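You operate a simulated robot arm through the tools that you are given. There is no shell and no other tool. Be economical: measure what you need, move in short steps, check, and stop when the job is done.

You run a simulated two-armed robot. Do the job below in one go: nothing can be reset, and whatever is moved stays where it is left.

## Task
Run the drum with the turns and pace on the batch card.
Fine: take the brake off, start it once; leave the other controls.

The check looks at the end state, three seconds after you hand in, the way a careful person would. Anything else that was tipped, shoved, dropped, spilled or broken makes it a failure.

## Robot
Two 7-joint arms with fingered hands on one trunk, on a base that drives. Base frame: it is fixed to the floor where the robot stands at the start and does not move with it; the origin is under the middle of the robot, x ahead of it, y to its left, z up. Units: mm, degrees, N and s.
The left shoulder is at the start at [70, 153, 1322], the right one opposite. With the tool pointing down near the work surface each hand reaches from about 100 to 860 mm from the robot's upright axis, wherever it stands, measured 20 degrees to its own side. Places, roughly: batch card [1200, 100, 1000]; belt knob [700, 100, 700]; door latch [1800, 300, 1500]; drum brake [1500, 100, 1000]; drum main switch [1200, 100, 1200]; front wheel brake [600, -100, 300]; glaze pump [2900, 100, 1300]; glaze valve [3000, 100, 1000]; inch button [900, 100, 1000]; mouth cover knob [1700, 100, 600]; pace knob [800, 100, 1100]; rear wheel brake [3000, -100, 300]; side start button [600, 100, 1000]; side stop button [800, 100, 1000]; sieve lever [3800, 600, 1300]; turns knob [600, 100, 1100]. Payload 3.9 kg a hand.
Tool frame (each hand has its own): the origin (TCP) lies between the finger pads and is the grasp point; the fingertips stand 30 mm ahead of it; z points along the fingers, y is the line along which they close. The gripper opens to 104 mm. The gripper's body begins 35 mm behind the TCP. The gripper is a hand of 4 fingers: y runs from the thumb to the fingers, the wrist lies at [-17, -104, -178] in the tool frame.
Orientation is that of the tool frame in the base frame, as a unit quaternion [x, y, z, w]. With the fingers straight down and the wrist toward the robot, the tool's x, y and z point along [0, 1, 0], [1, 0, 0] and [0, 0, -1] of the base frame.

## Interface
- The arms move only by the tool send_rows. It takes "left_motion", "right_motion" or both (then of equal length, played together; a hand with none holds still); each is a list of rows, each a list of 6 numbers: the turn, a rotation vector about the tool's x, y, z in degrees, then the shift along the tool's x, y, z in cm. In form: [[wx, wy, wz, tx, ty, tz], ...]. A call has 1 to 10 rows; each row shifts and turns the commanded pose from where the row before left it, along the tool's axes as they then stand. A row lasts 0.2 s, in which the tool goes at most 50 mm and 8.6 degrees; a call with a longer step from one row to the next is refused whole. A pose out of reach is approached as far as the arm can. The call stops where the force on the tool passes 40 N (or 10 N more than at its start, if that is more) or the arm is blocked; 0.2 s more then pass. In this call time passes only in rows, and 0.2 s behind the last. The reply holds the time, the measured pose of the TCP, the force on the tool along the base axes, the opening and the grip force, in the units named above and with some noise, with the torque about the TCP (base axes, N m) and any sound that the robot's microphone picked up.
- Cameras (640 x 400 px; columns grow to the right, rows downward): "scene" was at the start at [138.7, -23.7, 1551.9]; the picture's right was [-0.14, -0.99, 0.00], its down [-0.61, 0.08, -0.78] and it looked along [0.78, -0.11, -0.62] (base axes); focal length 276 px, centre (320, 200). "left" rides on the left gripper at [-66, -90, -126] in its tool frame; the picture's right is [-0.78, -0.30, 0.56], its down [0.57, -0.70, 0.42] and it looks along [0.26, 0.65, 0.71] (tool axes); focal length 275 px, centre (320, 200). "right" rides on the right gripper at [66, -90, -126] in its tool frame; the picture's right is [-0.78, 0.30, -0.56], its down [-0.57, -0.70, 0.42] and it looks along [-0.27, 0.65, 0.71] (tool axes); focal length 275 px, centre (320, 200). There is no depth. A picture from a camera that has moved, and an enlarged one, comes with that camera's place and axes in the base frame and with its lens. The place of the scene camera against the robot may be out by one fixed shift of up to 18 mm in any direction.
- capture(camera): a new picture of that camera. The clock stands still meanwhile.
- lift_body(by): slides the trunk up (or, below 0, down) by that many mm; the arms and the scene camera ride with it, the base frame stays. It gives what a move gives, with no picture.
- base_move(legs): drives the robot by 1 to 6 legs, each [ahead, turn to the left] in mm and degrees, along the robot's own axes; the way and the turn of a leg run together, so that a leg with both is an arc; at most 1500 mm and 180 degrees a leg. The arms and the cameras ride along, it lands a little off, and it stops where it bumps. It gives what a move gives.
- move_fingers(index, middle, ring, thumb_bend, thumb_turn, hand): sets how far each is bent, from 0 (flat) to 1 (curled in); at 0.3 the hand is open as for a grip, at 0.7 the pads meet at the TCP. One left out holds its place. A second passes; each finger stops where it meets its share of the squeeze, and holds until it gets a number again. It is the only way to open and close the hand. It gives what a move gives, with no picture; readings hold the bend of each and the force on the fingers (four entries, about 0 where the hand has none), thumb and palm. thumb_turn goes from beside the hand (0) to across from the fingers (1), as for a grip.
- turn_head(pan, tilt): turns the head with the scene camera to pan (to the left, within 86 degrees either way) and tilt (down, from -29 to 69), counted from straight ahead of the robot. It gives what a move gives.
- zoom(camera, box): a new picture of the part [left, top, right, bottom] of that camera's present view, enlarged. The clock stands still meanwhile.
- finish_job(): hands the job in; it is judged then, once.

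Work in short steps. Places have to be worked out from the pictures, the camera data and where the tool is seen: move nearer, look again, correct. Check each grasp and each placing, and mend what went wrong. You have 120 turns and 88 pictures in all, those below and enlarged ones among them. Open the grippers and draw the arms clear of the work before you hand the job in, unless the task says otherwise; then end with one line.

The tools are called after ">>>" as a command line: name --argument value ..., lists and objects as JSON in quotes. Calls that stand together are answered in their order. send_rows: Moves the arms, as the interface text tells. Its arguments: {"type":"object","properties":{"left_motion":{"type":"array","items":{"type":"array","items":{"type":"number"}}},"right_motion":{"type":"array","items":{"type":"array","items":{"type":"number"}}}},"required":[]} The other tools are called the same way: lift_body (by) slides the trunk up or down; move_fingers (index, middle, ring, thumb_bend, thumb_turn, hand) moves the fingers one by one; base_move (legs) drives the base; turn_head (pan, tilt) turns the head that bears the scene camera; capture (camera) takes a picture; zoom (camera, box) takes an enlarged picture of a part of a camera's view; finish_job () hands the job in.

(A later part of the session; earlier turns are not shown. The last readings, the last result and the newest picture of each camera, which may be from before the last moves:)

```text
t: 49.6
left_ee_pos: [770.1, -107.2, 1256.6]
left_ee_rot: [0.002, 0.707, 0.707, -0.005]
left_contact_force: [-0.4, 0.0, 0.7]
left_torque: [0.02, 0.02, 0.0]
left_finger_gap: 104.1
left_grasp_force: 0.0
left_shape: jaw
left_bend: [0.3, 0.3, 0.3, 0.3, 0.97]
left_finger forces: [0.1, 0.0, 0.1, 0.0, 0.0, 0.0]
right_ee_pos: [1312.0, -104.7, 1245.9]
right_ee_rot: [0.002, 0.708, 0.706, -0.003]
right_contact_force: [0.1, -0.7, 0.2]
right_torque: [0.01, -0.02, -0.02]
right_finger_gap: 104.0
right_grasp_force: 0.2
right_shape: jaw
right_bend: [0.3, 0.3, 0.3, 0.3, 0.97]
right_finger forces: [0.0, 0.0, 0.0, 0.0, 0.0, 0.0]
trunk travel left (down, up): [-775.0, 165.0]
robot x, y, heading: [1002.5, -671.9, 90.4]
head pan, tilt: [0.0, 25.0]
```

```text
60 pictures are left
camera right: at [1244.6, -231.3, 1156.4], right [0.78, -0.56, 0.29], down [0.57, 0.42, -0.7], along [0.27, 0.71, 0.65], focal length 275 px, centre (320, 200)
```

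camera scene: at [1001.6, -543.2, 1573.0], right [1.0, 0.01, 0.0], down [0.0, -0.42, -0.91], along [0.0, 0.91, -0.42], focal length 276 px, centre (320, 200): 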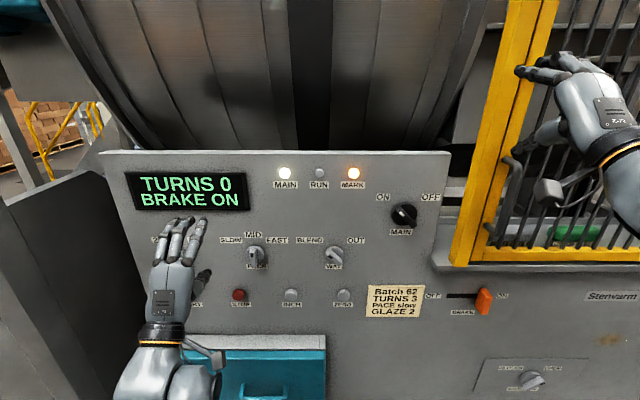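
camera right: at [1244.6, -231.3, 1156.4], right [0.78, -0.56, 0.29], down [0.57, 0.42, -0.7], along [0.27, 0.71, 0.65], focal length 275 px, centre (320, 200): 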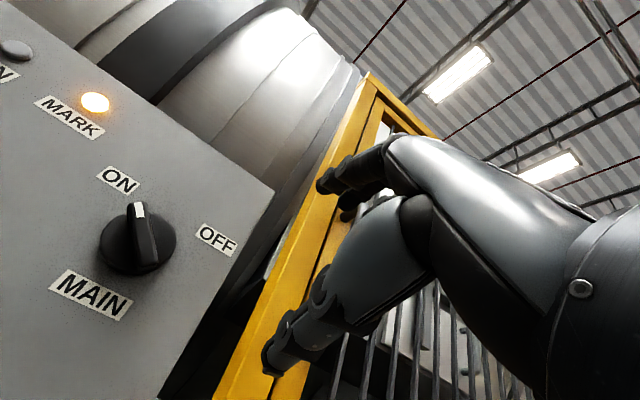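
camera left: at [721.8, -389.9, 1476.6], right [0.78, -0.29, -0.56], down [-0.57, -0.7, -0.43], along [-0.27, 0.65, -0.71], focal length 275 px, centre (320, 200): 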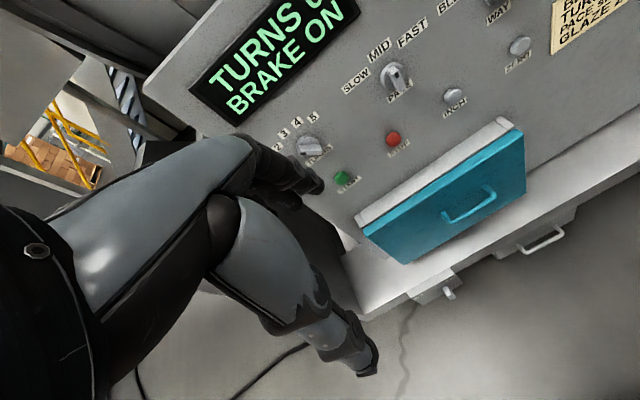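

MAIN is on. I bring the right hand down to brake height, to the right of the brake handle, still 100+ mm off the panel.

>>> send_rows --right_motion '[[0, 0, 0, -4, -3, 0], [0, 0, 0, -4, -3, 0], [0, 0, 0, -4, -3, 0], [0, 0, 0, -4, -3, 0], [0, 0, 0, -4, -3, 0], [0, 0, 0, 0, -4, 0], [0, 0, 0, 0, -4.5, 0]]'

>>> move_fingers --hand "right" --index 0.68 --middle 0.68 --ring 0.68 --thumb_bend 0.68

>>> capture --camera "right"

>>> turn_head --pan -35 --tilt 30

>>> capture --camera "scene"

```text
t: 51.2
left_ee_pos: [771.5, -106.1, 1256.7]
left_ee_rot: [0.002, 0.708, 0.707, -0.005]
left_contact_force: [0.1, -0.1, 0.5]
left_torque: [0.01, 0.0, -0.02]
left_finger_gap: 103.7
left_grasp_force: 0.0
left_shape: jaw
left_bend: [0.3, 0.3, 0.3, 0.3, 0.97]
left_finger forces: [0.0, 0.0, 0.0, 0.0, 0.1, 0.0]
right_ee_pos: [1510.3, -102.5, 1007.6]
right_ee_rot: [0.0, 0.708, 0.706, -0.003]
right_contact_force: [0.2, 0.1, -0.7]
right_torque: [0.0, -0.02, -0.01]
right_finger_gap: 104.0
right_grasp_force: 0.1
right_shape: jaw
right_bend: [0.3, 0.3, 0.3, 0.3, 0.97]
right_finger forces: [0.1, 0.0, 0.0, 0.0, 0.1, 0.0]
trunk travel left (down, up): [-775.0, 165.0]
robot x, y, heading: [1001.9, -671.8, 90.5]
head pan, tilt: [0.0, 25.0]
```

```text
t: 52.2
left_ee_pos: [771.0, -106.9, 1257.5]
left_ee_rot: [0.002, 0.707, 0.707, -0.005]
left_contact_force: [-0.2, -0.1, -0.6]
left_torque: [0.02, 0.0, -0.01]
left_finger_gap: 104.2
left_grasp_force: 0.1
left_shape: jaw
left_bend: [0.3, 0.3, 0.3, 0.3, 0.97]
left_finger forces: [0.1, 0.0, 0.0, 0.0, 0.1, 0.0]
right_ee_pos: [1510.3, -103.9, 1007.2]
right_ee_rot: [0.002, 0.708, 0.706, -0.002]
right_contact_force: [-0.1, -0.3, 0.4]
right_torque: [0.01, -0.04, -0.01]
right_finger_gap: 8.4
right_grasp_force: 0.0
right_shape: fingers
right_bend: [0.68, 0.68, 0.68, 0.68, 0.97]
right_finger forces: [0.1, 0.0, 0.1, 0.1, 0.0, 0.1]
trunk travel left (down, up): [-775.0, 165.0]
robot x, y, heading: [1004.3, -670.9, 90.4]
head pan, tilt: [0.0, 25.0]
```

```text
59 pictures are left
camera right: at [1444.4, -230.5, 918.1], right [0.78, -0.56, 0.29], down [0.57, 0.42, -0.7], along [0.27, 0.72, 0.65], focal length 275 px, centre (320, 200)
```

right: 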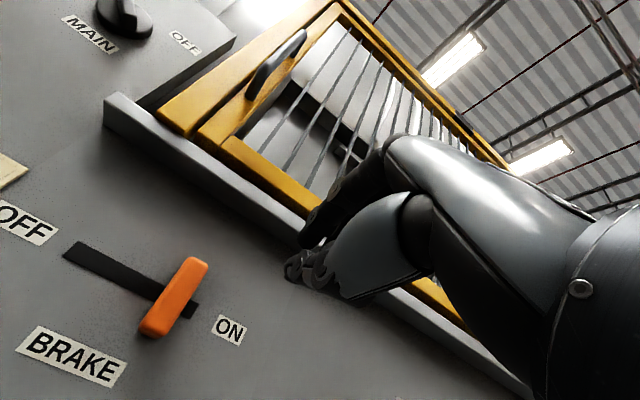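

```text
t: 53.2
left_ee_pos: [771.2, -107.9, 1258.3]
left_ee_rot: [0.002, 0.707, 0.707, -0.005]
left_contact_force: [-0.9, -0.4, -0.9]
left_torque: [-0.03, 0.01, 0.02]
left_finger_gap: 104.0
left_grasp_force: 0.1
left_shape: jaw
left_bend: [0.3, 0.3, 0.3, 0.3, 0.97]
left_finger forces: [0.1, 0.0, 0.1, 0.0, 0.0, 0.0]
right_ee_pos: [1512.2, -104.8, 1007.6]
right_ee_rot: [0.002, 0.708, 0.706, -0.002]
right_contact_force: [-0.3, -0.8, -0.2]
right_torque: [-0.02, -0.01, -0.02]
right_finger_gap: 7.9
right_grasp_force: 0.1
right_shape: fingers
right_bend: [0.68, 0.68, 0.68, 0.68, 0.97]
right_finger forces: [0.0, 0.0, 0.0, 0.0, 0.1, 0.0]
trunk travel left (down, up): [-775.0, 165.0]
robot x, y, heading: [1002.0, -671.1, 90.2]
head pan, tilt: [-35.0, 30.0]
```

```text
58 pictures are left
camera scene: at [1055.8, -558.4, 1564.8], right [0.82, -0.57, 0.0], down [-0.28, -0.41, -0.87], along [0.49, 0.71, -0.5], focal length 276 px, centre (320, 200)
```

scene: 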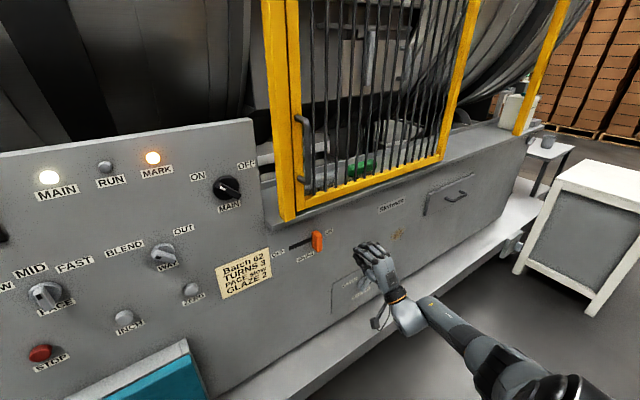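

Handle is about (1462, ~55, 985), slot running left to x≈1367. I shift the fist to x≈1535, z≈985 and advance to y≈0, then look.

>>> send_rows --right_motion '[[0, 0, 0, -2.4, -2.2, 0], [0, 0, 0, 0, 0, 3.5], [0, 0, 0, 0, 0, 3.5], [0, 0, 0, 0, 0, 3.5]]'

>>> capture --camera "right"

>>> zoom --camera "scene" --box '[260, 190, 460, 315]'

```text
t: 54.2
left_ee_pos: [770.8, -106.9, 1257.2]
left_ee_rot: [0.003, 0.707, 0.707, -0.004]
left_contact_force: [-1.4, 0.1, -0.1]
left_torque: [0.03, 0.03, -0.04]
left_finger_gap: 103.8
left_grasp_force: 0.2
left_shape: jaw
left_bend: [0.3, 0.3, 0.3, 0.3, 0.97]
left_finger forces: [0.1, 0.1, 0.1, 0.1, 0.0, 0.0]
right_ee_pos: [1519.5, -50.9, 1009.3]
right_ee_rot: [0.001, 0.708, 0.706, -0.002]
right_contact_force: [-0.7, 0.1, -0.2]
right_torque: [0.0, 0.01, 0.03]
right_finger_gap: 7.6
right_grasp_force: 0.1
right_shape: fingers
right_bend: [0.68, 0.68, 0.68, 0.68, 0.97]
right_finger forces: [0.0, 0.1, 0.1, 0.0, 0.0, 0.0]
right hand out of reach, approached as far as the arm can: row 2, 3, 4
trunk travel left (down, up): [-775.0, 165.0]
robot x, y, heading: [999.0, -666.0, 90.2]
head pan, tilt: [-35.0, 30.0]
```

```text
57 pictures are left
camera right: at [1453.8, -177.5, 919.4], right [0.78, -0.56, 0.29], down [0.57, 0.42, -0.71], along [0.27, 0.72, 0.65], focal length 275 px, centre (320, 200)
```

right: 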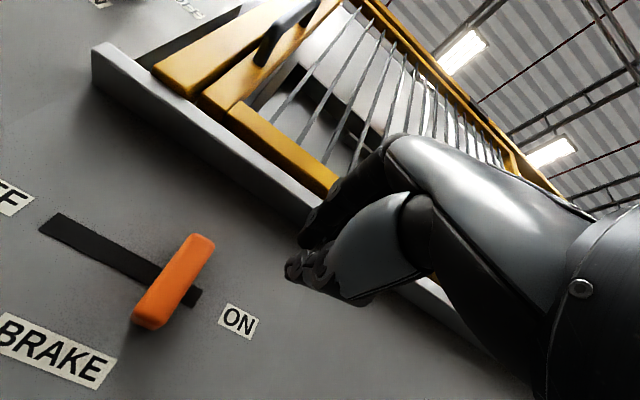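

```text
3.20 times, centred on (360, 252) of scene
camera zoom: at [1056.0, -557.1, 1564.6], right [0.82, -0.57, 0.0], down [-0.28, -0.41, -0.87], along [0.49, 0.71, -0.5], focal length 883 px, centre (192, 32)
```

zoom: 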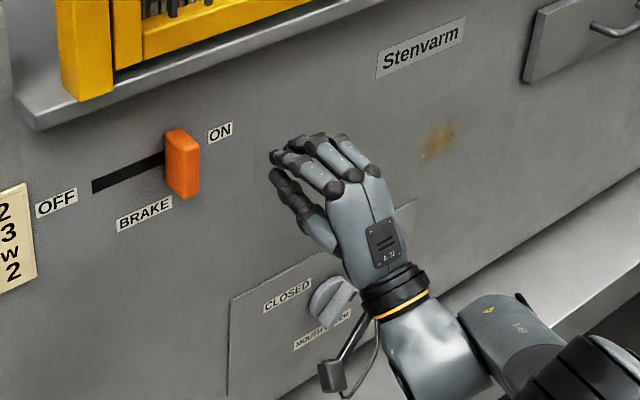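

The arm is at full stretch. I draw the hand back and shift the base 230 mm to the right and then 60 mm closer.

>>> send_rows --right_motion '[[0, 0, 0, 0, 0, -3.5], [0, 0, 0, 0, 0, -3.5], [0, 0, 0, 0, 0, -3]]'

>>> base_move --legs '[[0, -90], [230, 0], [0, 90], [60, 0]]'

>>> capture --camera "scene"

```text
t: 55.0
left_ee_pos: [771.3, -108.0, 1258.2]
left_ee_rot: [0.004, 0.707, 0.707, -0.004]
left_contact_force: [0.1, -0.2, -0.4]
left_torque: [0.0, -0.03, 0.01]
left_finger_gap: 103.9
left_grasp_force: 0.2
left_shape: jaw
left_bend: [0.3, 0.3, 0.3, 0.3, 0.97]
left_finger forces: [0.0, 0.0, 0.1, 0.0, 0.1, 0.1]
right_ee_pos: [1518.8, -152.1, 1009.8]
right_ee_rot: [0.0, 0.707, 0.707, -0.003]
right_contact_force: [-0.2, -0.5, -0.3]
right_torque: [-0.02, 0.0, 0.0]
right_finger_gap: 7.4
right_grasp_force: 0.1
right_shape: fingers
right_bend: [0.68, 0.68, 0.68, 0.68, 0.97]
right_finger forces: [0.0, 0.1, 0.1, 0.1, 0.0, 0.0]
trunk travel left (down, up): [-775.0, 165.0]
robot x, y, heading: [1001.6, -671.2, 90.1]
head pan, tilt: [-35.0, 30.0]
```

```text
t: 65.0
left_ee_pos: [998.1, -55.1, 1262.0]
left_ee_rot: [0.001, 0.705, 0.709, -0.006]
left_contact_force: [-0.3, 0.1, 0.8]
left_torque: [0.02, -0.01, 0.02]
left_finger_gap: 103.9
left_grasp_force: 0.1
left_shape: jaw
left_bend: [0.3, 0.3, 0.3, 0.3, 0.97]
left_finger forces: [0.0, 0.0, 0.0, 0.0, 0.1, 0.0]
right_ee_pos: [1747.3, -95.9, 1013.3]
right_ee_rot: [0.0, 0.706, 0.709, -0.002]
right_contact_force: [-0.4, 0.3, 0.3]
right_torque: [-0.04, 0.05, -0.01]
right_finger_gap: 7.5
right_grasp_force: 0.0
right_shape: fingers
right_bend: [0.68, 0.68, 0.68, 0.68, 0.97]
right_finger forces: [0.0, 0.0, 0.1, 0.1, 0.0, 0.0]
trunk travel left (down, up): [-775.0, 165.0]
robot x, y, heading: [1226.5, -608.0, 90.6]
head pan, tilt: [-35.0, 30.0]
```

```text
55 pictures are left
camera scene: at [1284.3, -507.8, 1565.7], right [0.82, -0.57, 0.0], down [-0.28, -0.41, -0.87], along [0.49, 0.72, -0.5], focal length 276 px, centre (320, 200)
```

scene: 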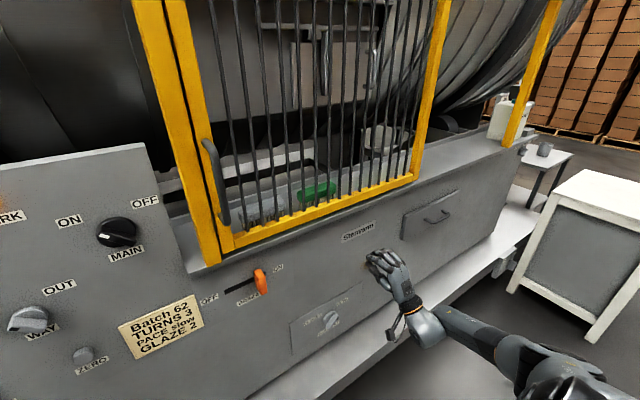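

Now I bring the fist left to x≈1540, z≈983, and advance to y≈0.

>>> send_rows --right_motion '[[0, 0, 0, 4.1, -0.6, 0], [0, 0, 0, 4.1, -0.6, 0], [0, 0, 0, 4.1, -0.6, 0], [0, 0, 0, 4.1, -0.6, 0], [0, 0, 0, 4.1, -0.6, 0], [0, 0, 0, 0, 0, 3], [0, 0, 0, 0, 0, 3], [0, 0, 0, 0, 0, 3]]'

>>> capture --camera "right"

>>> zoom --camera "scene" --box '[180, 220, 380, 345]'

```text
t: 66.8
left_ee_pos: [996.8, -45.7, 1257.2]
left_ee_rot: [0.001, 0.707, 0.707, -0.006]
left_contact_force: [-0.2, 0.1, -0.9]
left_torque: [-0.01, -0.01, 0.0]
left_finger_gap: 104.0
left_grasp_force: 0.0
left_shape: jaw
left_bend: [0.3, 0.3, 0.3, 0.3, 0.97]
left_finger forces: [0.1, 0.0, 0.0, 0.0, 0.0, 0.1]
right_ee_pos: [1540.5, -1.2, 978.6]
right_ee_rot: [0.0, 0.708, 0.706, -0.002]
right_contact_force: [0.6, 1.0, 0.1]
right_torque: [0.03, 0.03, 0.0]
right_finger_gap: 7.5
right_grasp_force: 0.0
right_shape: fingers
right_bend: [0.68, 0.68, 0.68, 0.68, 0.97]
right_finger forces: [0.0, 0.0, 0.1, 0.0, 0.0, 0.0]
trunk travel left (down, up): [-775.0, 165.0]
robot x, y, heading: [1232.3, -611.6, 90.5]
head pan, tilt: [-35.0, 30.0]
```

```text
54 pictures are left
camera right: at [1476.1, -127.3, 888.5], right [0.78, -0.55, 0.3], down [0.57, 0.42, -0.71], along [0.26, 0.72, 0.64], focal length 275 px, centre (320, 200)
```

right: 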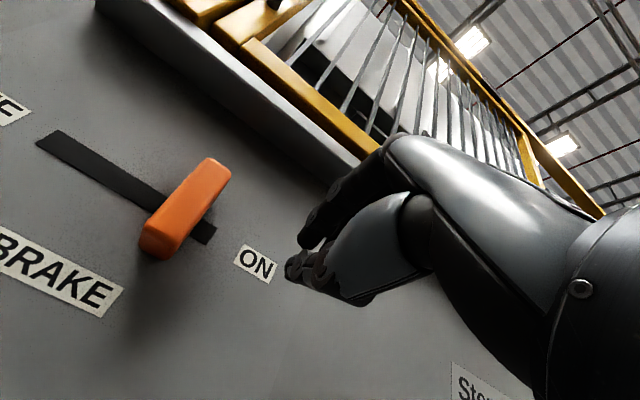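

```text
3.20 times, centred on (280, 282) of scene
camera zoom: at [1283.5, -496.3, 1564.6], right [0.82, -0.57, 0.0], down [-0.28, -0.41, -0.87], along [0.49, 0.71, -0.5], focal length 883 px, centre (448, -64)
```

zoom: 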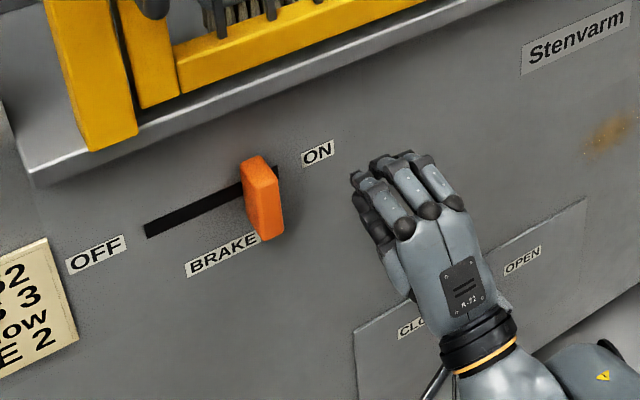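

Fist is well beside the handle. I advance 30 mm more, watching for panel contact.

>>> send_rows --right_motion '[[0, 0, 0, 0, 0, 1], [0, 0, 0, 0, 0, 1], [0, 0, 0, 0, 0, 1]]'

>>> capture --camera "right"

```text
t: 67.6
left_ee_pos: [998.3, -47.8, 1257.1]
left_ee_rot: [0.002, 0.707, 0.707, -0.006]
left_contact_force: [0.6, 0.4, 0.5]
left_torque: [0.0, 0.0, -0.01]
left_finger_gap: 104.0
left_grasp_force: 0.1
left_shape: jaw
left_bend: [0.3, 0.3, 0.3, 0.3, 0.97]
left_finger forces: [0.0, 0.1, 0.0, 0.0, 0.1, 0.0]
right_ee_pos: [1541.9, 29.0, 979.2]
right_ee_rot: [0.0, 0.708, 0.706, -0.003]
right_contact_force: [0.6, -0.5, 0.1]
right_torque: [0.02, 0.03, 0.0]
right_finger_gap: 7.5
right_grasp_force: 0.0
right_shape: fingers
right_bend: [0.68, 0.68, 0.68, 0.68, 0.97]
right_finger forces: [0.1, 0.0, 0.0, 0.0, 0.0, 0.0]
trunk travel left (down, up): [-775.0, 165.0]
robot x, y, heading: [1225.7, -615.6, 90.4]
head pan, tilt: [-35.0, 30.0]
```

```text
52 pictures are left
camera right: at [1475.6, -97.1, 889.3], right [0.78, -0.55, 0.29], down [0.57, 0.42, -0.7], along [0.26, 0.72, 0.65], focal length 275 px, centre (320, 200)
```

right: 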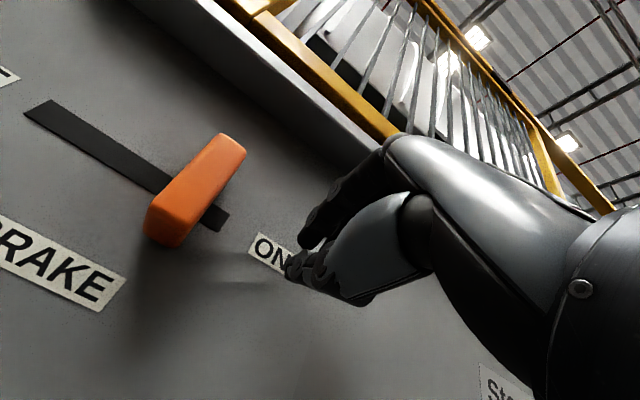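

Panel face is about y≈78 and handle sticks out to ≈40, so the fingertips (59) overlap it. I go 8 mm deeper and push left in small steps.

>>> send_rows --right_motion '[[0, 0, 0, 0, 0, 0.8], [0, 0, 0, 1.5, 0, 0], [0, 0, 0, 1.5, 0, 0], [0, 0, 0, 1.5, 0, 0], [0, 0, 0, 1.5, 0, 0]]'

>>> capture --camera "right"

```text
t: 68.8
left_ee_pos: [998.3, -48.3, 1259.6]
left_ee_rot: [0.002, 0.707, 0.707, -0.004]
left_contact_force: [0.5, 1.2, -0.2]
left_torque: [0.0, 0.01, 0.01]
left_finger_gap: 103.8
left_grasp_force: 0.0
left_shape: jaw
left_bend: [0.3, 0.3, 0.3, 0.3, 0.97]
left_finger forces: [0.0, 0.0, 0.0, 0.0, 0.1, 0.0]
right_ee_pos: [1504.3, 36.1, 978.5]
right_ee_rot: [-0.001, 0.708, 0.707, -0.006]
right_contact_force: [0.3, -0.1, -0.3]
right_torque: [0.02, -0.01, 0.01]
right_finger_gap: 7.7
right_grasp_force: 0.1
right_shape: fingers
right_bend: [0.68, 0.68, 0.68, 0.68, 0.97]
right_finger forces: [0.0, 0.0, 0.0, 0.0, 0.0, 0.1]
right hand out of reach, approached as far as the arm can: row 4, 5
trunk travel left (down, up): [-775.0, 165.0]
robot x, y, heading: [1229.9, -609.4, 90.5]
head pan, tilt: [-35.0, 30.0]
```

```text
51 pictures are left
camera right: at [1439.7, -89.2, 889.3], right [0.78, -0.55, 0.29], down [0.56, 0.43, -0.71], along [0.26, 0.72, 0.65], focal length 275 px, centre (320, 200)
```

right: 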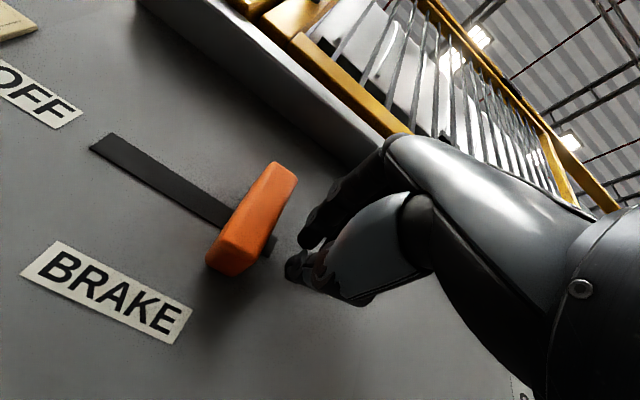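

The arm hits a limit with the hand dead straight; I yaw the hand inward (fingers toward the left) and continue pushing left.

>>> send_rows --right_motion '[[0, 7, 0, 0, 0, 0], [0, 7, 0, 0, 0, 0], [0, 7, 0, 0, 0, 0], [0, 0, 0, 1.1, 0, 0.4], [0, 0, 0, 1.1, 0, 0.4], [0, 0, 0, 1.1, 0, 0.4]]'

>>> capture --camera "right"

```text
t: 70.2
left_ee_pos: [997.2, -48.0, 1256.9]
left_ee_rot: [0.002, 0.707, 0.707, -0.006]
left_contact_force: [-0.8, 0.2, 0.4]
left_torque: [0.0, 0.03, -0.03]
left_finger_gap: 103.7
left_grasp_force: 0.1
left_shape: jaw
left_bend: [0.3, 0.3, 0.3, 0.3, 0.97]
left_finger forces: [0.0, 0.1, 0.1, 0.1, 0.0, 0.1]
right_ee_pos: [1470.9, 36.5, 980.0]
right_ee_rot: [-0.129, 0.696, 0.694, -0.132]
right_contact_force: [2.5, 0.4, -0.7]
right_torque: [-0.03, -0.02, -0.05]
right_finger_gap: 7.1
right_grasp_force: 1.3
right_shape: fingers
right_bend: [0.68, 0.68, 0.68, 0.68, 0.97]
right_finger forces: [1.9, 0.1, 0.0, 0.0, 0.2, 0.0]
trunk travel left (down, up): [-775.0, 165.0]
robot x, y, heading: [1229.2, -612.2, 90.3]
head pan, tilt: [-35.0, 30.0]
```

```text
50 pictures are left
camera right: at [1453.9, -105.4, 889.1], right [0.93, -0.24, 0.29], down [0.38, 0.6, -0.7], along [-0.01, 0.76, 0.65], focal length 275 px, centre (320, 200)
```

right: 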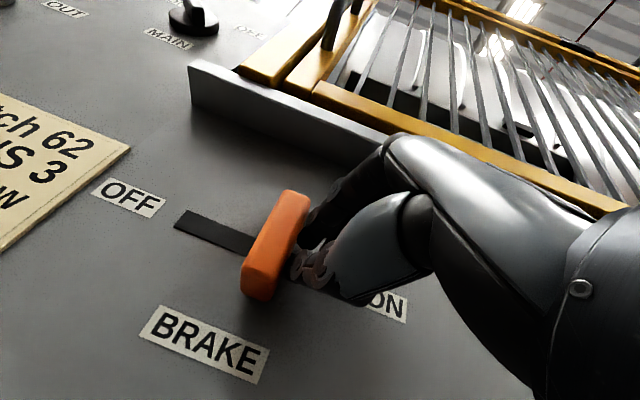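

Contact made and handle moving with little force. I keep pushing left.

>>> send_rows --right_motion '[[0, 0, 0, 1.2, 0, 0.48], [0, 0, 0, 1.2, 0, 0.48], [0, 0, 0, 1.2, 0, 0.48], [0, 0, 0, 1.2, 0, 0.48]]'

>>> capture --camera "right"

```text
t: 71.2
left_ee_pos: [999.2, -47.9, 1259.2]
left_ee_rot: [0.003, 0.707, 0.707, -0.005]
left_contact_force: [-0.3, 0.5, -0.3]
left_torque: [-0.01, 0.01, -0.03]
left_finger_gap: 103.8
left_grasp_force: 0.0
left_shape: jaw
left_bend: [0.3, 0.3, 0.3, 0.3, 0.97]
left_finger forces: [0.0, 0.1, 0.1, 0.0, 0.0, 0.0]
right_ee_pos: [1422.0, 35.8, 980.4]
right_ee_rot: [-0.128, 0.696, 0.694, -0.132]
right_contact_force: [5.0, 0.0, -0.3]
right_torque: [0.0, 0.01, -0.13]
right_finger_gap: 7.3
right_grasp_force: 2.5
right_shape: fingers
right_bend: [0.68, 0.68, 0.68, 0.68, 0.97]
right_finger forces: [4.0, 0.0, 0.0, 0.0, 0.3, 0.0]
trunk travel left (down, up): [-775.0, 165.0]
robot x, y, heading: [1228.6, -612.0, 90.4]
head pan, tilt: [-35.0, 30.0]
```

```text
49 pictures are left
camera right: at [1405.0, -104.9, 889.3], right [0.93, -0.24, 0.29], down [0.38, 0.6, -0.7], along [-0.01, 0.76, 0.65], focal length 275 px, centre (320, 200)
```

right: 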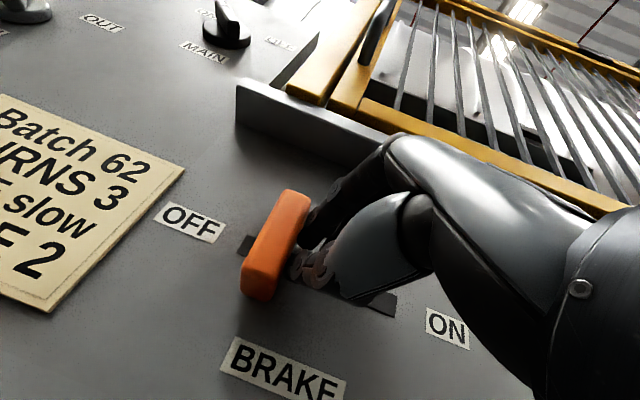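

Nearly at OFF; a little further until the end stop.

>>> send_rows --right_motion '[[0, 0, 0, 0.6, 0, 0.24], [0, 0, 0, 0.6, 0, 0.24], [0, 0, 0, 0.6, 0, 0.24]]'

>>> turn_head --pan 10 --tilt 25

>>> capture --camera "scene"

>>> capture --camera "right"

```text
t: 72.0
left_ee_pos: [1000.5, -46.9, 1257.1]
left_ee_rot: [0.004, 0.707, 0.707, -0.005]
left_contact_force: [0.0, -0.1, 0.3]
left_torque: [0.0, 0.02, -0.01]
left_finger_gap: 103.9
left_grasp_force: 0.1
left_shape: jaw
left_bend: [0.3, 0.3, 0.3, 0.3, 0.97]
left_finger forces: [0.1, 0.0, 0.1, 0.0, 0.0, 0.1]
right_ee_pos: [1420.4, 37.7, 981.1]
right_ee_rot: [-0.117, 0.697, 0.697, -0.121]
right_contact_force: [21.1, -4.7, 1.9]
right_torque: [0.09, 0.26, -0.48]
right_finger_gap: 6.4
right_grasp_force: 11.4
right_shape: fingers
right_bend: [0.69, 0.68, 0.68, 0.68, 0.97]
right_finger forces: [21.1, 0.0, 0.0, 0.1, 0.5, 0.0]
trunk travel left (down, up): [-775.0, 165.0]
robot x, y, heading: [1229.4, -608.9, 89.7]
head pan, tilt: [-35.0, 30.0]
stopped in row 3 (right hand): the force on the tool passed its limit at 43 N (the readings are from after the stop); the commanded pose is now the measured one
```

```text
t: 73.1
left_ee_pos: [1005.0, -47.7, 1258.3]
left_ee_rot: [0.005, 0.707, 0.707, -0.007]
left_contact_force: [0.2, -0.2, -0.2]
left_torque: [-0.01, 0.04, 0.04]
left_finger_gap: 103.9
left_grasp_force: 0.0
left_shape: jaw
left_bend: [0.3, 0.3, 0.3, 0.3, 0.97]
left_finger forces: [0.0, 0.0, 0.1, 0.0, 0.0, 0.0]
right_ee_pos: [1421.4, 37.7, 980.5]
right_ee_rot: [-0.117, 0.696, 0.697, -0.127]
right_contact_force: [29.0, -2.0, 2.7]
right_torque: [0.08, 0.32, -0.65]
right_finger_gap: 6.5
right_grasp_force: 13.6
right_shape: fingers
right_bend: [0.69, 0.68, 0.68, 0.68, 0.97]
right_finger forces: [27.2, 0.1, 0.1, 0.1, 0.7, 0.0]
trunk travel left (down, up): [-775.0, 165.0]
robot x, y, heading: [1228.7, -611.6, 89.3]
head pan, tilt: [10.0, 25.0]
```

```text
48 pictures are left
camera scene: at [1226.1, -482.6, 1572.9], right [0.99, 0.17, -0.01], down [0.07, -0.42, -0.91], along [-0.15, 0.89, -0.42], focal length 276 px, centre (320, 200)
```

scene: 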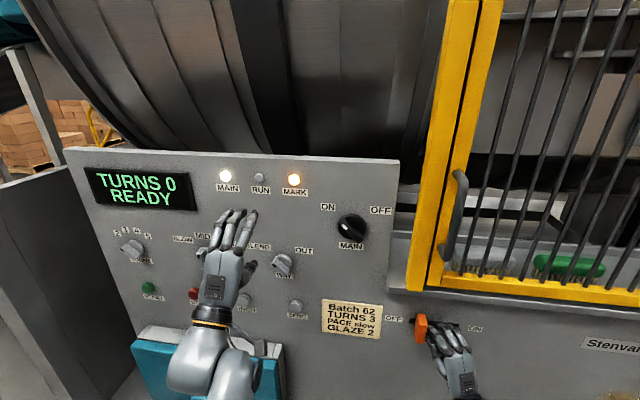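

```text
47 pictures are left
camera right: at [1400.1, -103.6, 889.9], right [0.92, -0.26, 0.29], down [0.38, 0.59, -0.71], along [0.01, 0.76, 0.65], focal length 275 px, centre (320, 200)
```

right: 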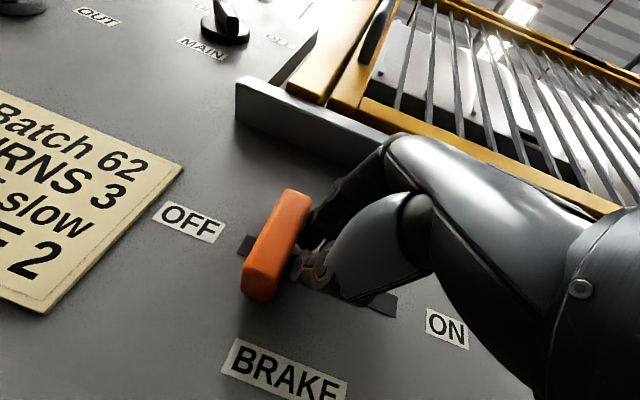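

Display reads READY: brake is off. I withdraw the right hand back and away from the handle.

>>> send_rows --right_motion '[[0, 0, 0, -1.5, 0, 0], [0, 0, 0, -1, 0, -3], [0, 0, 0, 0, 0, -4], [0, 0, 0, 0, 0, -4], [0, 0, 0, 0, 0, -4]]'

>>> capture --camera "left"

>>> zoom --camera "scene" --box '[80, 160, 280, 285]'

```text
t: 74.3
left_ee_pos: [1001.2, -48.3, 1258.8]
left_ee_rot: [0.004, 0.706, 0.708, -0.005]
left_contact_force: [0.2, -0.6, 0.0]
left_torque: [0.01, 0.03, 0.0]
left_finger_gap: 103.9
left_grasp_force: 0.1
left_shape: jaw
left_bend: [0.3, 0.3, 0.3, 0.3, 0.97]
left_finger forces: [0.0, 0.0, 0.0, 0.0, 0.0, 0.0]
right_ee_pos: [1489.9, -96.8, 980.3]
right_ee_rot: [-0.121, 0.696, 0.696, -0.126]
right_contact_force: [0.1, -0.6, 0.9]
right_torque: [-0.01, 0.01, -0.05]
right_finger_gap: 7.4
right_grasp_force: 0.1
right_shape: fingers
right_bend: [0.68, 0.68, 0.68, 0.68, 0.97]
right_finger forces: [0.0, 0.1, 0.0, 0.1, 0.0, 0.0]
trunk travel left (down, up): [-775.0, 165.0]
robot x, y, heading: [1232.6, -610.0, 90.0]
head pan, tilt: [10.0, 25.0]
```

```text
46 pictures are left
camera left: at [1065.8, -173.7, 1167.7], right [0.77, 0.56, -0.3], down [-0.58, 0.42, -0.69], along [-0.26, 0.71, 0.65], focal length 275 px, centre (320, 200)
```

left: 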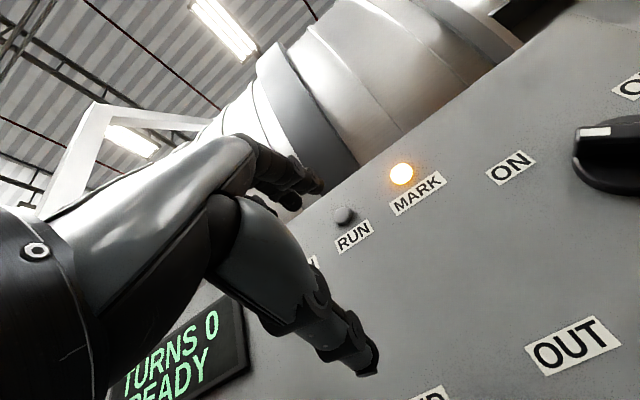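

```text
3.20 times, centred on (180, 222) of scene
camera zoom: at [1219.6, -483.7, 1573.0], right [0.99, 0.17, 0.0], down [0.07, -0.42, -0.91], along [-0.16, 0.89, -0.42], focal length 883 px, centre (768, 128)
```

zoom: 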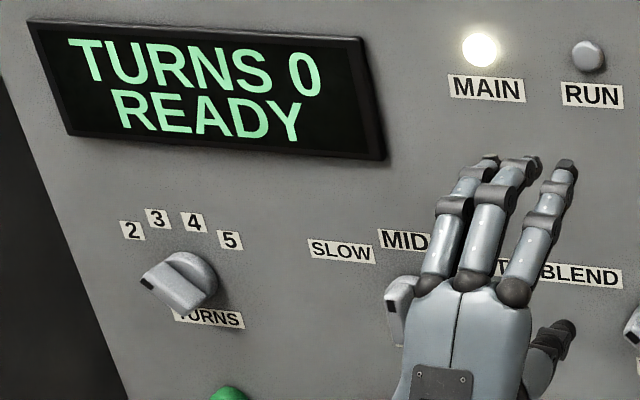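

Brake done. Now I go to a station near x≈900 for the left hand: back off, turn right, reverse along the panel, turn back.

>>> base_move --legs '[[-120, 0], [0, -90], [-330, 0], [0, 90], [110, 0]]'

>>> turn_head --pan 15 --tilt 30

>>> capture --camera "scene"

```text
t: 85.8
left_ee_pos: [647.7, -68.3, 1257.6]
left_ee_rot: [-0.006, 0.707, 0.707, -0.015]
left_contact_force: [0.0, -0.2, -0.9]
left_torque: [-0.01, 0.0, 0.01]
left_finger_gap: 103.8
left_grasp_force: 0.0
left_shape: jaw
left_bend: [0.3, 0.3, 0.3, 0.3, 0.97]
left_finger forces: [0.0, 0.0, 0.0, 0.1, 0.0, 0.0]
right_ee_pos: [1137.6, -103.9, 979.9]
right_ee_rot: [-0.13, 0.695, 0.694, -0.135]
right_contact_force: [0.6, 0.2, -0.2]
right_torque: [0.01, 0.01, 0.02]
right_finger_gap: 7.6
right_grasp_force: 0.1
right_shape: fingers
right_bend: [0.68, 0.68, 0.68, 0.68, 0.97]
right_finger forces: [0.0, 0.0, 0.0, 0.1, 0.0, 0.0]
trunk travel left (down, up): [-775.0, 165.0]
robot x, y, heading: [889.2, -626.2, 91.1]
head pan, tilt: [10.0, 25.0]
```

```text
t: 86.5
left_ee_pos: [647.5, -67.8, 1257.8]
left_ee_rot: [-0.004, 0.707, 0.707, -0.013]
left_contact_force: [-0.3, 0.9, 0.3]
left_torque: [0.03, -0.01, -0.02]
left_finger_gap: 104.2
left_grasp_force: 0.0
left_shape: jaw
left_bend: [0.3, 0.3, 0.3, 0.3, 0.97]
left_finger forces: [0.1, 0.1, 0.1, 0.1, 0.0, 0.0]
right_ee_pos: [1136.4, -100.6, 980.8]
right_ee_rot: [-0.131, 0.695, 0.694, -0.135]
right_contact_force: [0.4, 0.1, 0.2]
right_torque: [0.05, 0.0, 0.02]
right_finger_gap: 7.4
right_grasp_force: 0.0
right_shape: fingers
right_bend: [0.68, 0.68, 0.68, 0.68, 0.97]
right_finger forces: [0.0, 0.1, 0.1, 0.1, 0.0, 0.0]
trunk travel left (down, up): [-775.0, 165.0]
robot x, y, heading: [891.3, -628.2, 91.1]
head pan, tilt: [15.0, 30.0]
```

```text
44 pictures are left
camera scene: at [868.5, -499.4, 1564.7], right [0.96, 0.28, 0.0], down [0.14, -0.48, -0.87], along [-0.24, 0.83, -0.5], focal length 276 px, centre (320, 200)
```

scene: 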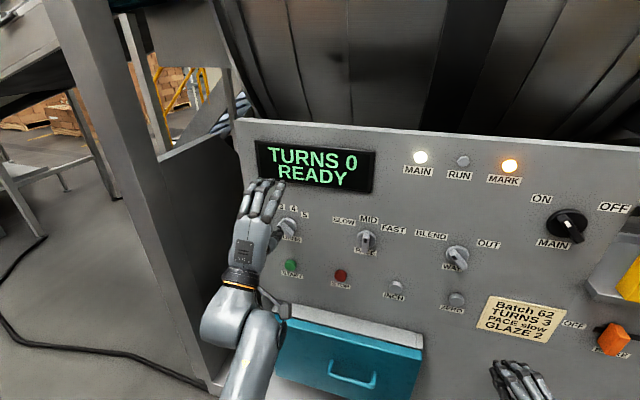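

I estimate TURNS at (629, ~35, 1149), PACE (829, ~35, 1145), START (622, ~50, 1001). I put the left hand in front of TURNS and roll it 33° so that it closes across the bar.

>>> send_rows --left_motion '[[0, 0, 0, 0.6, -3.6, 0], [0, 0, 0, 0.6, -3.6, 0], [0, 0, 0, 0.6, -3.7, 0], [0, 0, 8.25, 0, 0, 0], [0, 0, 8.25, 0, 0, 0], [0, 0, 8.25, 0, 0, 0], [0, 0, 8.25, 0, 0, 0]]'

>>> capture --camera "left"

>>> zoom --camera "scene" --box '[200, 160, 400, 285]'

```text
t: 88.0
left_ee_pos: [628.4, -67.3, 1148.7]
left_ee_rot: [0.196, 0.68, 0.674, -0.213]
left_contact_force: [0.2, -0.3, 0.1]
left_torque: [0.0, -0.04, -0.03]
left_finger_gap: 103.8
left_grasp_force: 0.0
left_shape: jaw
left_bend: [0.3, 0.3, 0.3, 0.3, 0.97]
left_finger forces: [0.0, 0.1, 0.0, 0.1, 0.1, 0.1]
right_ee_pos: [1135.6, -103.0, 979.6]
right_ee_rot: [-0.131, 0.695, 0.694, -0.135]
right_contact_force: [0.4, 0.1, 0.2]
right_torque: [-0.01, 0.01, -0.07]
right_finger_gap: 7.6
right_grasp_force: 0.1
right_shape: fingers
right_bend: [0.68, 0.68, 0.68, 0.68, 0.97]
right_finger forces: [0.0, 0.1, 0.0, 0.0, 0.0, 0.0]
trunk travel left (down, up): [-775.0, 165.0]
robot x, y, heading: [893.2, -622.9, 91.1]
head pan, tilt: [15.0, 30.0]
```

```text
43 pictures are left
camera left: at [635.8, -193.2, 1036.9], right [0.47, 0.57, -0.68], down [-0.88, 0.4, -0.27], along [0.12, 0.72, 0.69], focal length 275 px, centre (320, 200)
```

left: 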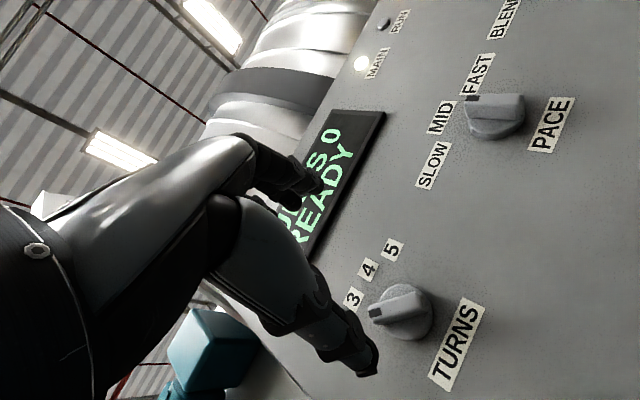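

```text
3.20 times, centred on (300, 222) of scene
camera zoom: at [867.4, -500.6, 1564.7], right [0.96, 0.28, 0.0], down [0.14, -0.48, -0.87], along [-0.24, 0.83, -0.5], focal length 883 px, centre (384, 128)
```

zoom: 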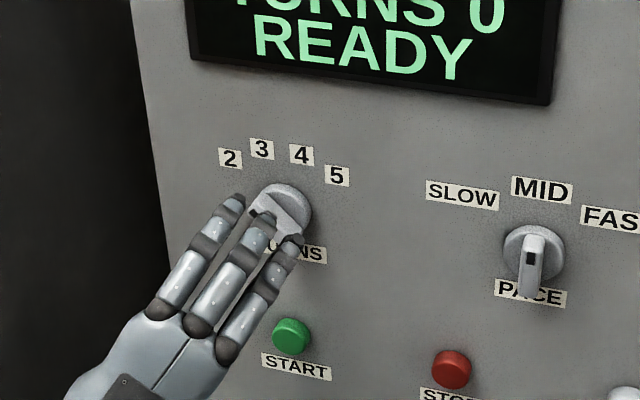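

Combining left and scene rays, the bar front is near (619, ~50, 1127). I shift there, 30 mm closer, and re-measure.

>>> send_rows --left_motion '[[0, 0, 0, -0.44, -2.34, 0], [0, 0, 0, 0, 0, 3]]'

>>> capture --camera "left"

>>> zoom --camera "scene" --box '[220, 170, 350, 251]'

```text
t: 88.7
left_ee_pos: [619.5, -36.8, 1125.4]
left_ee_rot: [0.196, 0.68, 0.673, -0.213]
left_contact_force: [0.2, -0.2, 0.2]
left_torque: [0.02, 0.01, -0.01]
left_finger_gap: 103.9
left_grasp_force: 0.0
left_shape: jaw
left_bend: [0.3, 0.3, 0.3, 0.3, 0.97]
left_finger forces: [0.0, 0.0, 0.0, 0.0, 0.0, 0.1]
right_ee_pos: [1136.3, -102.0, 980.1]
right_ee_rot: [-0.132, 0.695, 0.693, -0.135]
right_contact_force: [-0.3, 0.4, -0.1]
right_torque: [0.01, 0.01, 0.0]
right_finger_gap: 7.6
right_grasp_force: 0.0
right_shape: fingers
right_bend: [0.68, 0.68, 0.68, 0.68, 0.97]
right_finger forces: [0.1, 0.0, 0.0, 0.1, 0.0, 0.0]
trunk travel left (down, up): [-775.0, 165.0]
robot x, y, heading: [891.8, -626.9, 91.2]
head pan, tilt: [15.0, 30.0]
```

```text
41 pictures are left
camera left: at [626.2, -162.8, 1014.0], right [0.47, 0.57, -0.68], down [-0.88, 0.4, -0.27], along [0.12, 0.72, 0.69], focal length 275 px, centre (320, 200)
```

left: 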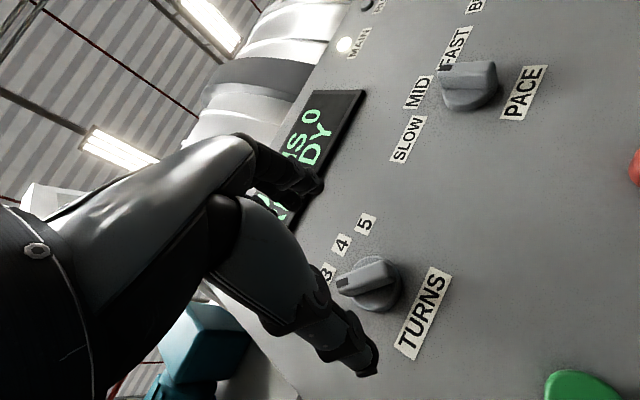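

```text
4.92 times, centred on (285, 210) of scene
camera zoom: at [868.3, -498.1, 1564.5], right [0.96, 0.28, 0.0], down [0.14, -0.48, -0.87], along [-0.24, 0.83, -0.5], focal length 1358 px, centre (492, 148)
```

zoom: 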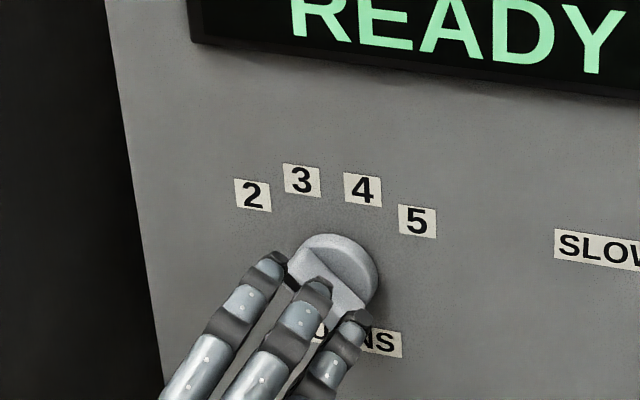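

The bar's centre lies right on the tool axis, 84 mm ahead (y≈47), and the bar is 10° off my roll. I roll 10° more, half-close the hand and advance 50 mm.

>>> send_rows --left_motion '[[0, 0, 5, 0, 0, 0], [0, 0, 5, 0, 0, 0]]'

>>> move_fingers --hand "left" --index 0.5 --middle 0.5 --ring 0.5 --thumb_bend 0.5

>>> send_rows --left_motion '[[0, 0, 0, 0, 0, 2.5], [0, 0, 0, 0, 0, 2.5]]'

>>> capture --camera "left"

>>> zoom --camera "scene" --box '[220, 170, 350, 251]'

```text
t: 89.2
left_ee_pos: [618.3, -38.7, 1126.6]
left_ee_rot: [0.254, 0.66, 0.652, -0.273]
left_contact_force: [0.8, 0.1, 0.4]
left_torque: [-0.01, -0.01, 0.0]
left_finger_gap: 104.0
left_grasp_force: 0.2
left_shape: jaw
left_bend: [0.3, 0.3, 0.3, 0.3, 0.97]
left_finger forces: [0.0, 0.0, 0.0, 0.0, 0.0, 0.1]
right_ee_pos: [1136.8, -102.7, 980.7]
right_ee_rot: [-0.131, 0.695, 0.694, -0.135]
right_contact_force: [0.4, 0.8, 0.3]
right_torque: [0.01, 0.0, -0.02]
right_finger_gap: 7.6
right_grasp_force: 0.0
right_shape: fingers
right_bend: [0.68, 0.68, 0.68, 0.68, 0.97]
right_finger forces: [0.0, 0.0, 0.0, 0.1, 0.0, 0.0]
trunk travel left (down, up): [-775.0, 165.0]
robot x, y, heading: [890.8, -623.9, 91.1]
head pan, tilt: [15.0, 30.0]
```

```text
t: 90.2
left_ee_pos: [618.5, -39.2, 1127.5]
left_ee_rot: [0.253, 0.66, 0.653, -0.272]
left_contact_force: [0.4, 0.4, 0.4]
left_torque: [0.01, 0.0, -0.02]
left_finger_gap: 54.2
left_grasp_force: 0.0
left_shape: fingers
left_bend: [0.5, 0.5, 0.5, 0.5, 0.97]
left_finger forces: [0.0, 0.0, 0.0, 0.1, 0.0, 0.0]
right_ee_pos: [1136.0, -102.4, 980.1]
right_ee_rot: [-0.129, 0.695, 0.694, -0.134]
right_contact_force: [0.7, 0.3, -0.3]
right_torque: [-0.03, 0.02, -0.02]
right_finger_gap: 7.7
right_grasp_force: 0.1
right_shape: fingers
right_bend: [0.68, 0.68, 0.68, 0.68, 0.97]
right_finger forces: [0.0, 0.1, 0.0, 0.0, 0.0, 0.1]
trunk travel left (down, up): [-775.0, 165.0]
robot x, y, heading: [892.9, -629.9, 91.4]
head pan, tilt: [15.0, 30.0]
```

```text
t: 90.8
left_ee_pos: [617.5, 13.4, 1125.4]
left_ee_rot: [0.254, 0.66, 0.653, -0.272]
left_contact_force: [0.7, 0.1, -0.2]
left_torque: [-0.01, 0.02, 0.0]
left_finger_gap: 54.2
left_grasp_force: 0.0
left_shape: fingers
left_bend: [0.5, 0.5, 0.5, 0.5, 0.97]
left_finger forces: [0.0, 0.0, 0.0, 0.1, 0.0, 0.1]
right_ee_pos: [1135.8, -101.3, 979.4]
right_ee_rot: [-0.129, 0.696, 0.693, -0.135]
right_contact_force: [-0.9, 1.4, -0.3]
right_torque: [-0.01, -0.01, 0.0]
right_finger_gap: 7.7
right_grasp_force: 0.0
right_shape: fingers
right_bend: [0.68, 0.68, 0.68, 0.68, 0.97]
right_finger forces: [0.0, 0.1, 0.0, 0.0, 0.0, 0.1]
trunk travel left (down, up): [-775.0, 165.0]
robot x, y, heading: [889.6, -628.7, 91.2]
head pan, tilt: [15.0, 30.0]
```

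```text
39 pictures are left
camera left: at [606.0, -112.9, 1014.8], right [0.34, 0.57, -0.75], down [-0.91, 0.4, -0.11], along [0.24, 0.72, 0.65], focal length 275 px, centre (320, 200)
```

left: 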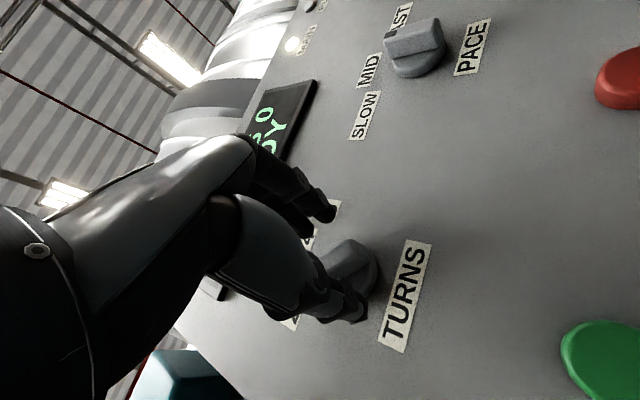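

```text
4.92 times, centred on (285, 210) of scene
camera zoom: at [868.5, -499.0, 1564.6], right [0.96, 0.28, 0.0], down [0.14, -0.48, -0.87], along [-0.24, 0.83, -0.5], focal length 1358 px, centre (492, 148)
```

zoom: 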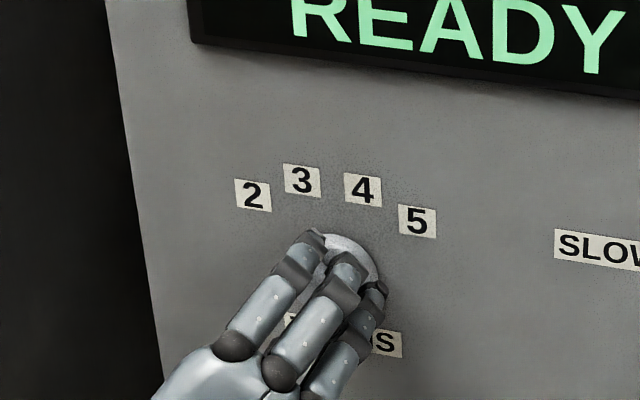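

The bar sits between thumb and fingers. I advance 15 mm more and close gently.

>>> send_rows --left_motion '[[0, 0, 0, 0, 0, 0.8], [0, 0, 0, 0, 0, 0.8]]'

>>> move_fingers --hand "left" --index 0.66 --middle 0.66 --ring 0.66 --thumb_bend 0.66

>>> capture --camera "left"

```text
t: 91.5
left_ee_pos: [614.9, 29.2, 1125.2]
left_ee_rot: [0.253, 0.66, 0.653, -0.271]
left_contact_force: [0.2, -0.2, -0.1]
left_torque: [-0.02, -0.02, 0.01]
left_finger_gap: 54.4
left_grasp_force: 0.0
left_shape: fingers
left_bend: [0.5, 0.5, 0.5, 0.5, 0.97]
left_finger forces: [0.1, 0.0, 0.0, 0.0, 0.0, 0.0]
right_ee_pos: [1136.4, -101.7, 979.1]
right_ee_rot: [-0.13, 0.695, 0.694, -0.134]
right_contact_force: [-0.1, 0.1, 0.7]
right_torque: [-0.01, 0.02, -0.02]
right_finger_gap: 7.8
right_grasp_force: 0.1
right_shape: fingers
right_bend: [0.68, 0.68, 0.68, 0.68, 0.97]
right_finger forces: [0.0, 0.1, 0.0, 0.0, 0.0, 0.1]
trunk travel left (down, up): [-775.0, 165.0]
robot x, y, heading: [892.7, -624.8, 91.0]
head pan, tilt: [15.0, 30.0]
```

```text
t: 92.5
left_ee_pos: [615.3, 27.4, 1126.3]
left_ee_rot: [0.255, 0.659, 0.653, -0.271]
left_contact_force: [2.0, 0.6, 4.6]
left_torque: [0.07, 0.04, -0.04]
left_finger_gap: 15.6
left_grasp_force: 2.4
left_shape: fingers
left_bend: [0.64, 0.64, 0.65, 0.65, 0.97]
left_finger forces: [1.6, 1.9, 1.4, 0.0, 0.5, 0.0]
right_ee_pos: [1137.2, -104.0, 980.2]
right_ee_rot: [-0.13, 0.695, 0.694, -0.134]
right_contact_force: [-0.4, -0.3, -0.1]
right_torque: [0.01, -0.01, -0.02]
right_finger_gap: 7.7
right_grasp_force: 0.0
right_shape: fingers
right_bend: [0.68, 0.68, 0.68, 0.68, 0.97]
right_finger forces: [0.0, 0.0, 0.1, 0.0, 0.1, 0.0]
trunk travel left (down, up): [-775.0, 165.0]
robot x, y, heading: [892.3, -626.2, 91.1]
head pan, tilt: [15.0, 30.0]
```

```text
37 pictures are left
camera left: at [604.6, -98.1, 1015.8], right [0.34, 0.57, -0.75], down [-0.91, 0.4, -0.11], along [0.24, 0.72, 0.65], focal length 275 px, centre (320, 200)
```

left: 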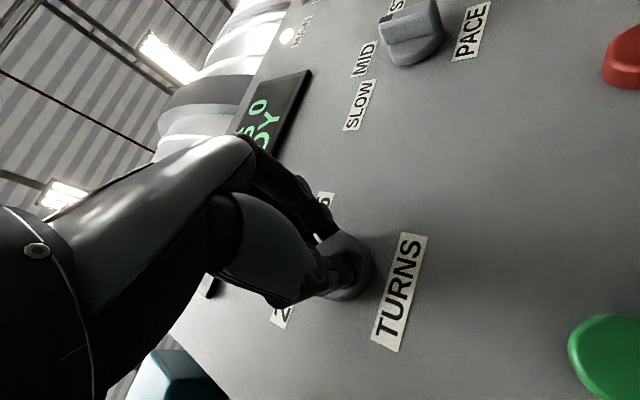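

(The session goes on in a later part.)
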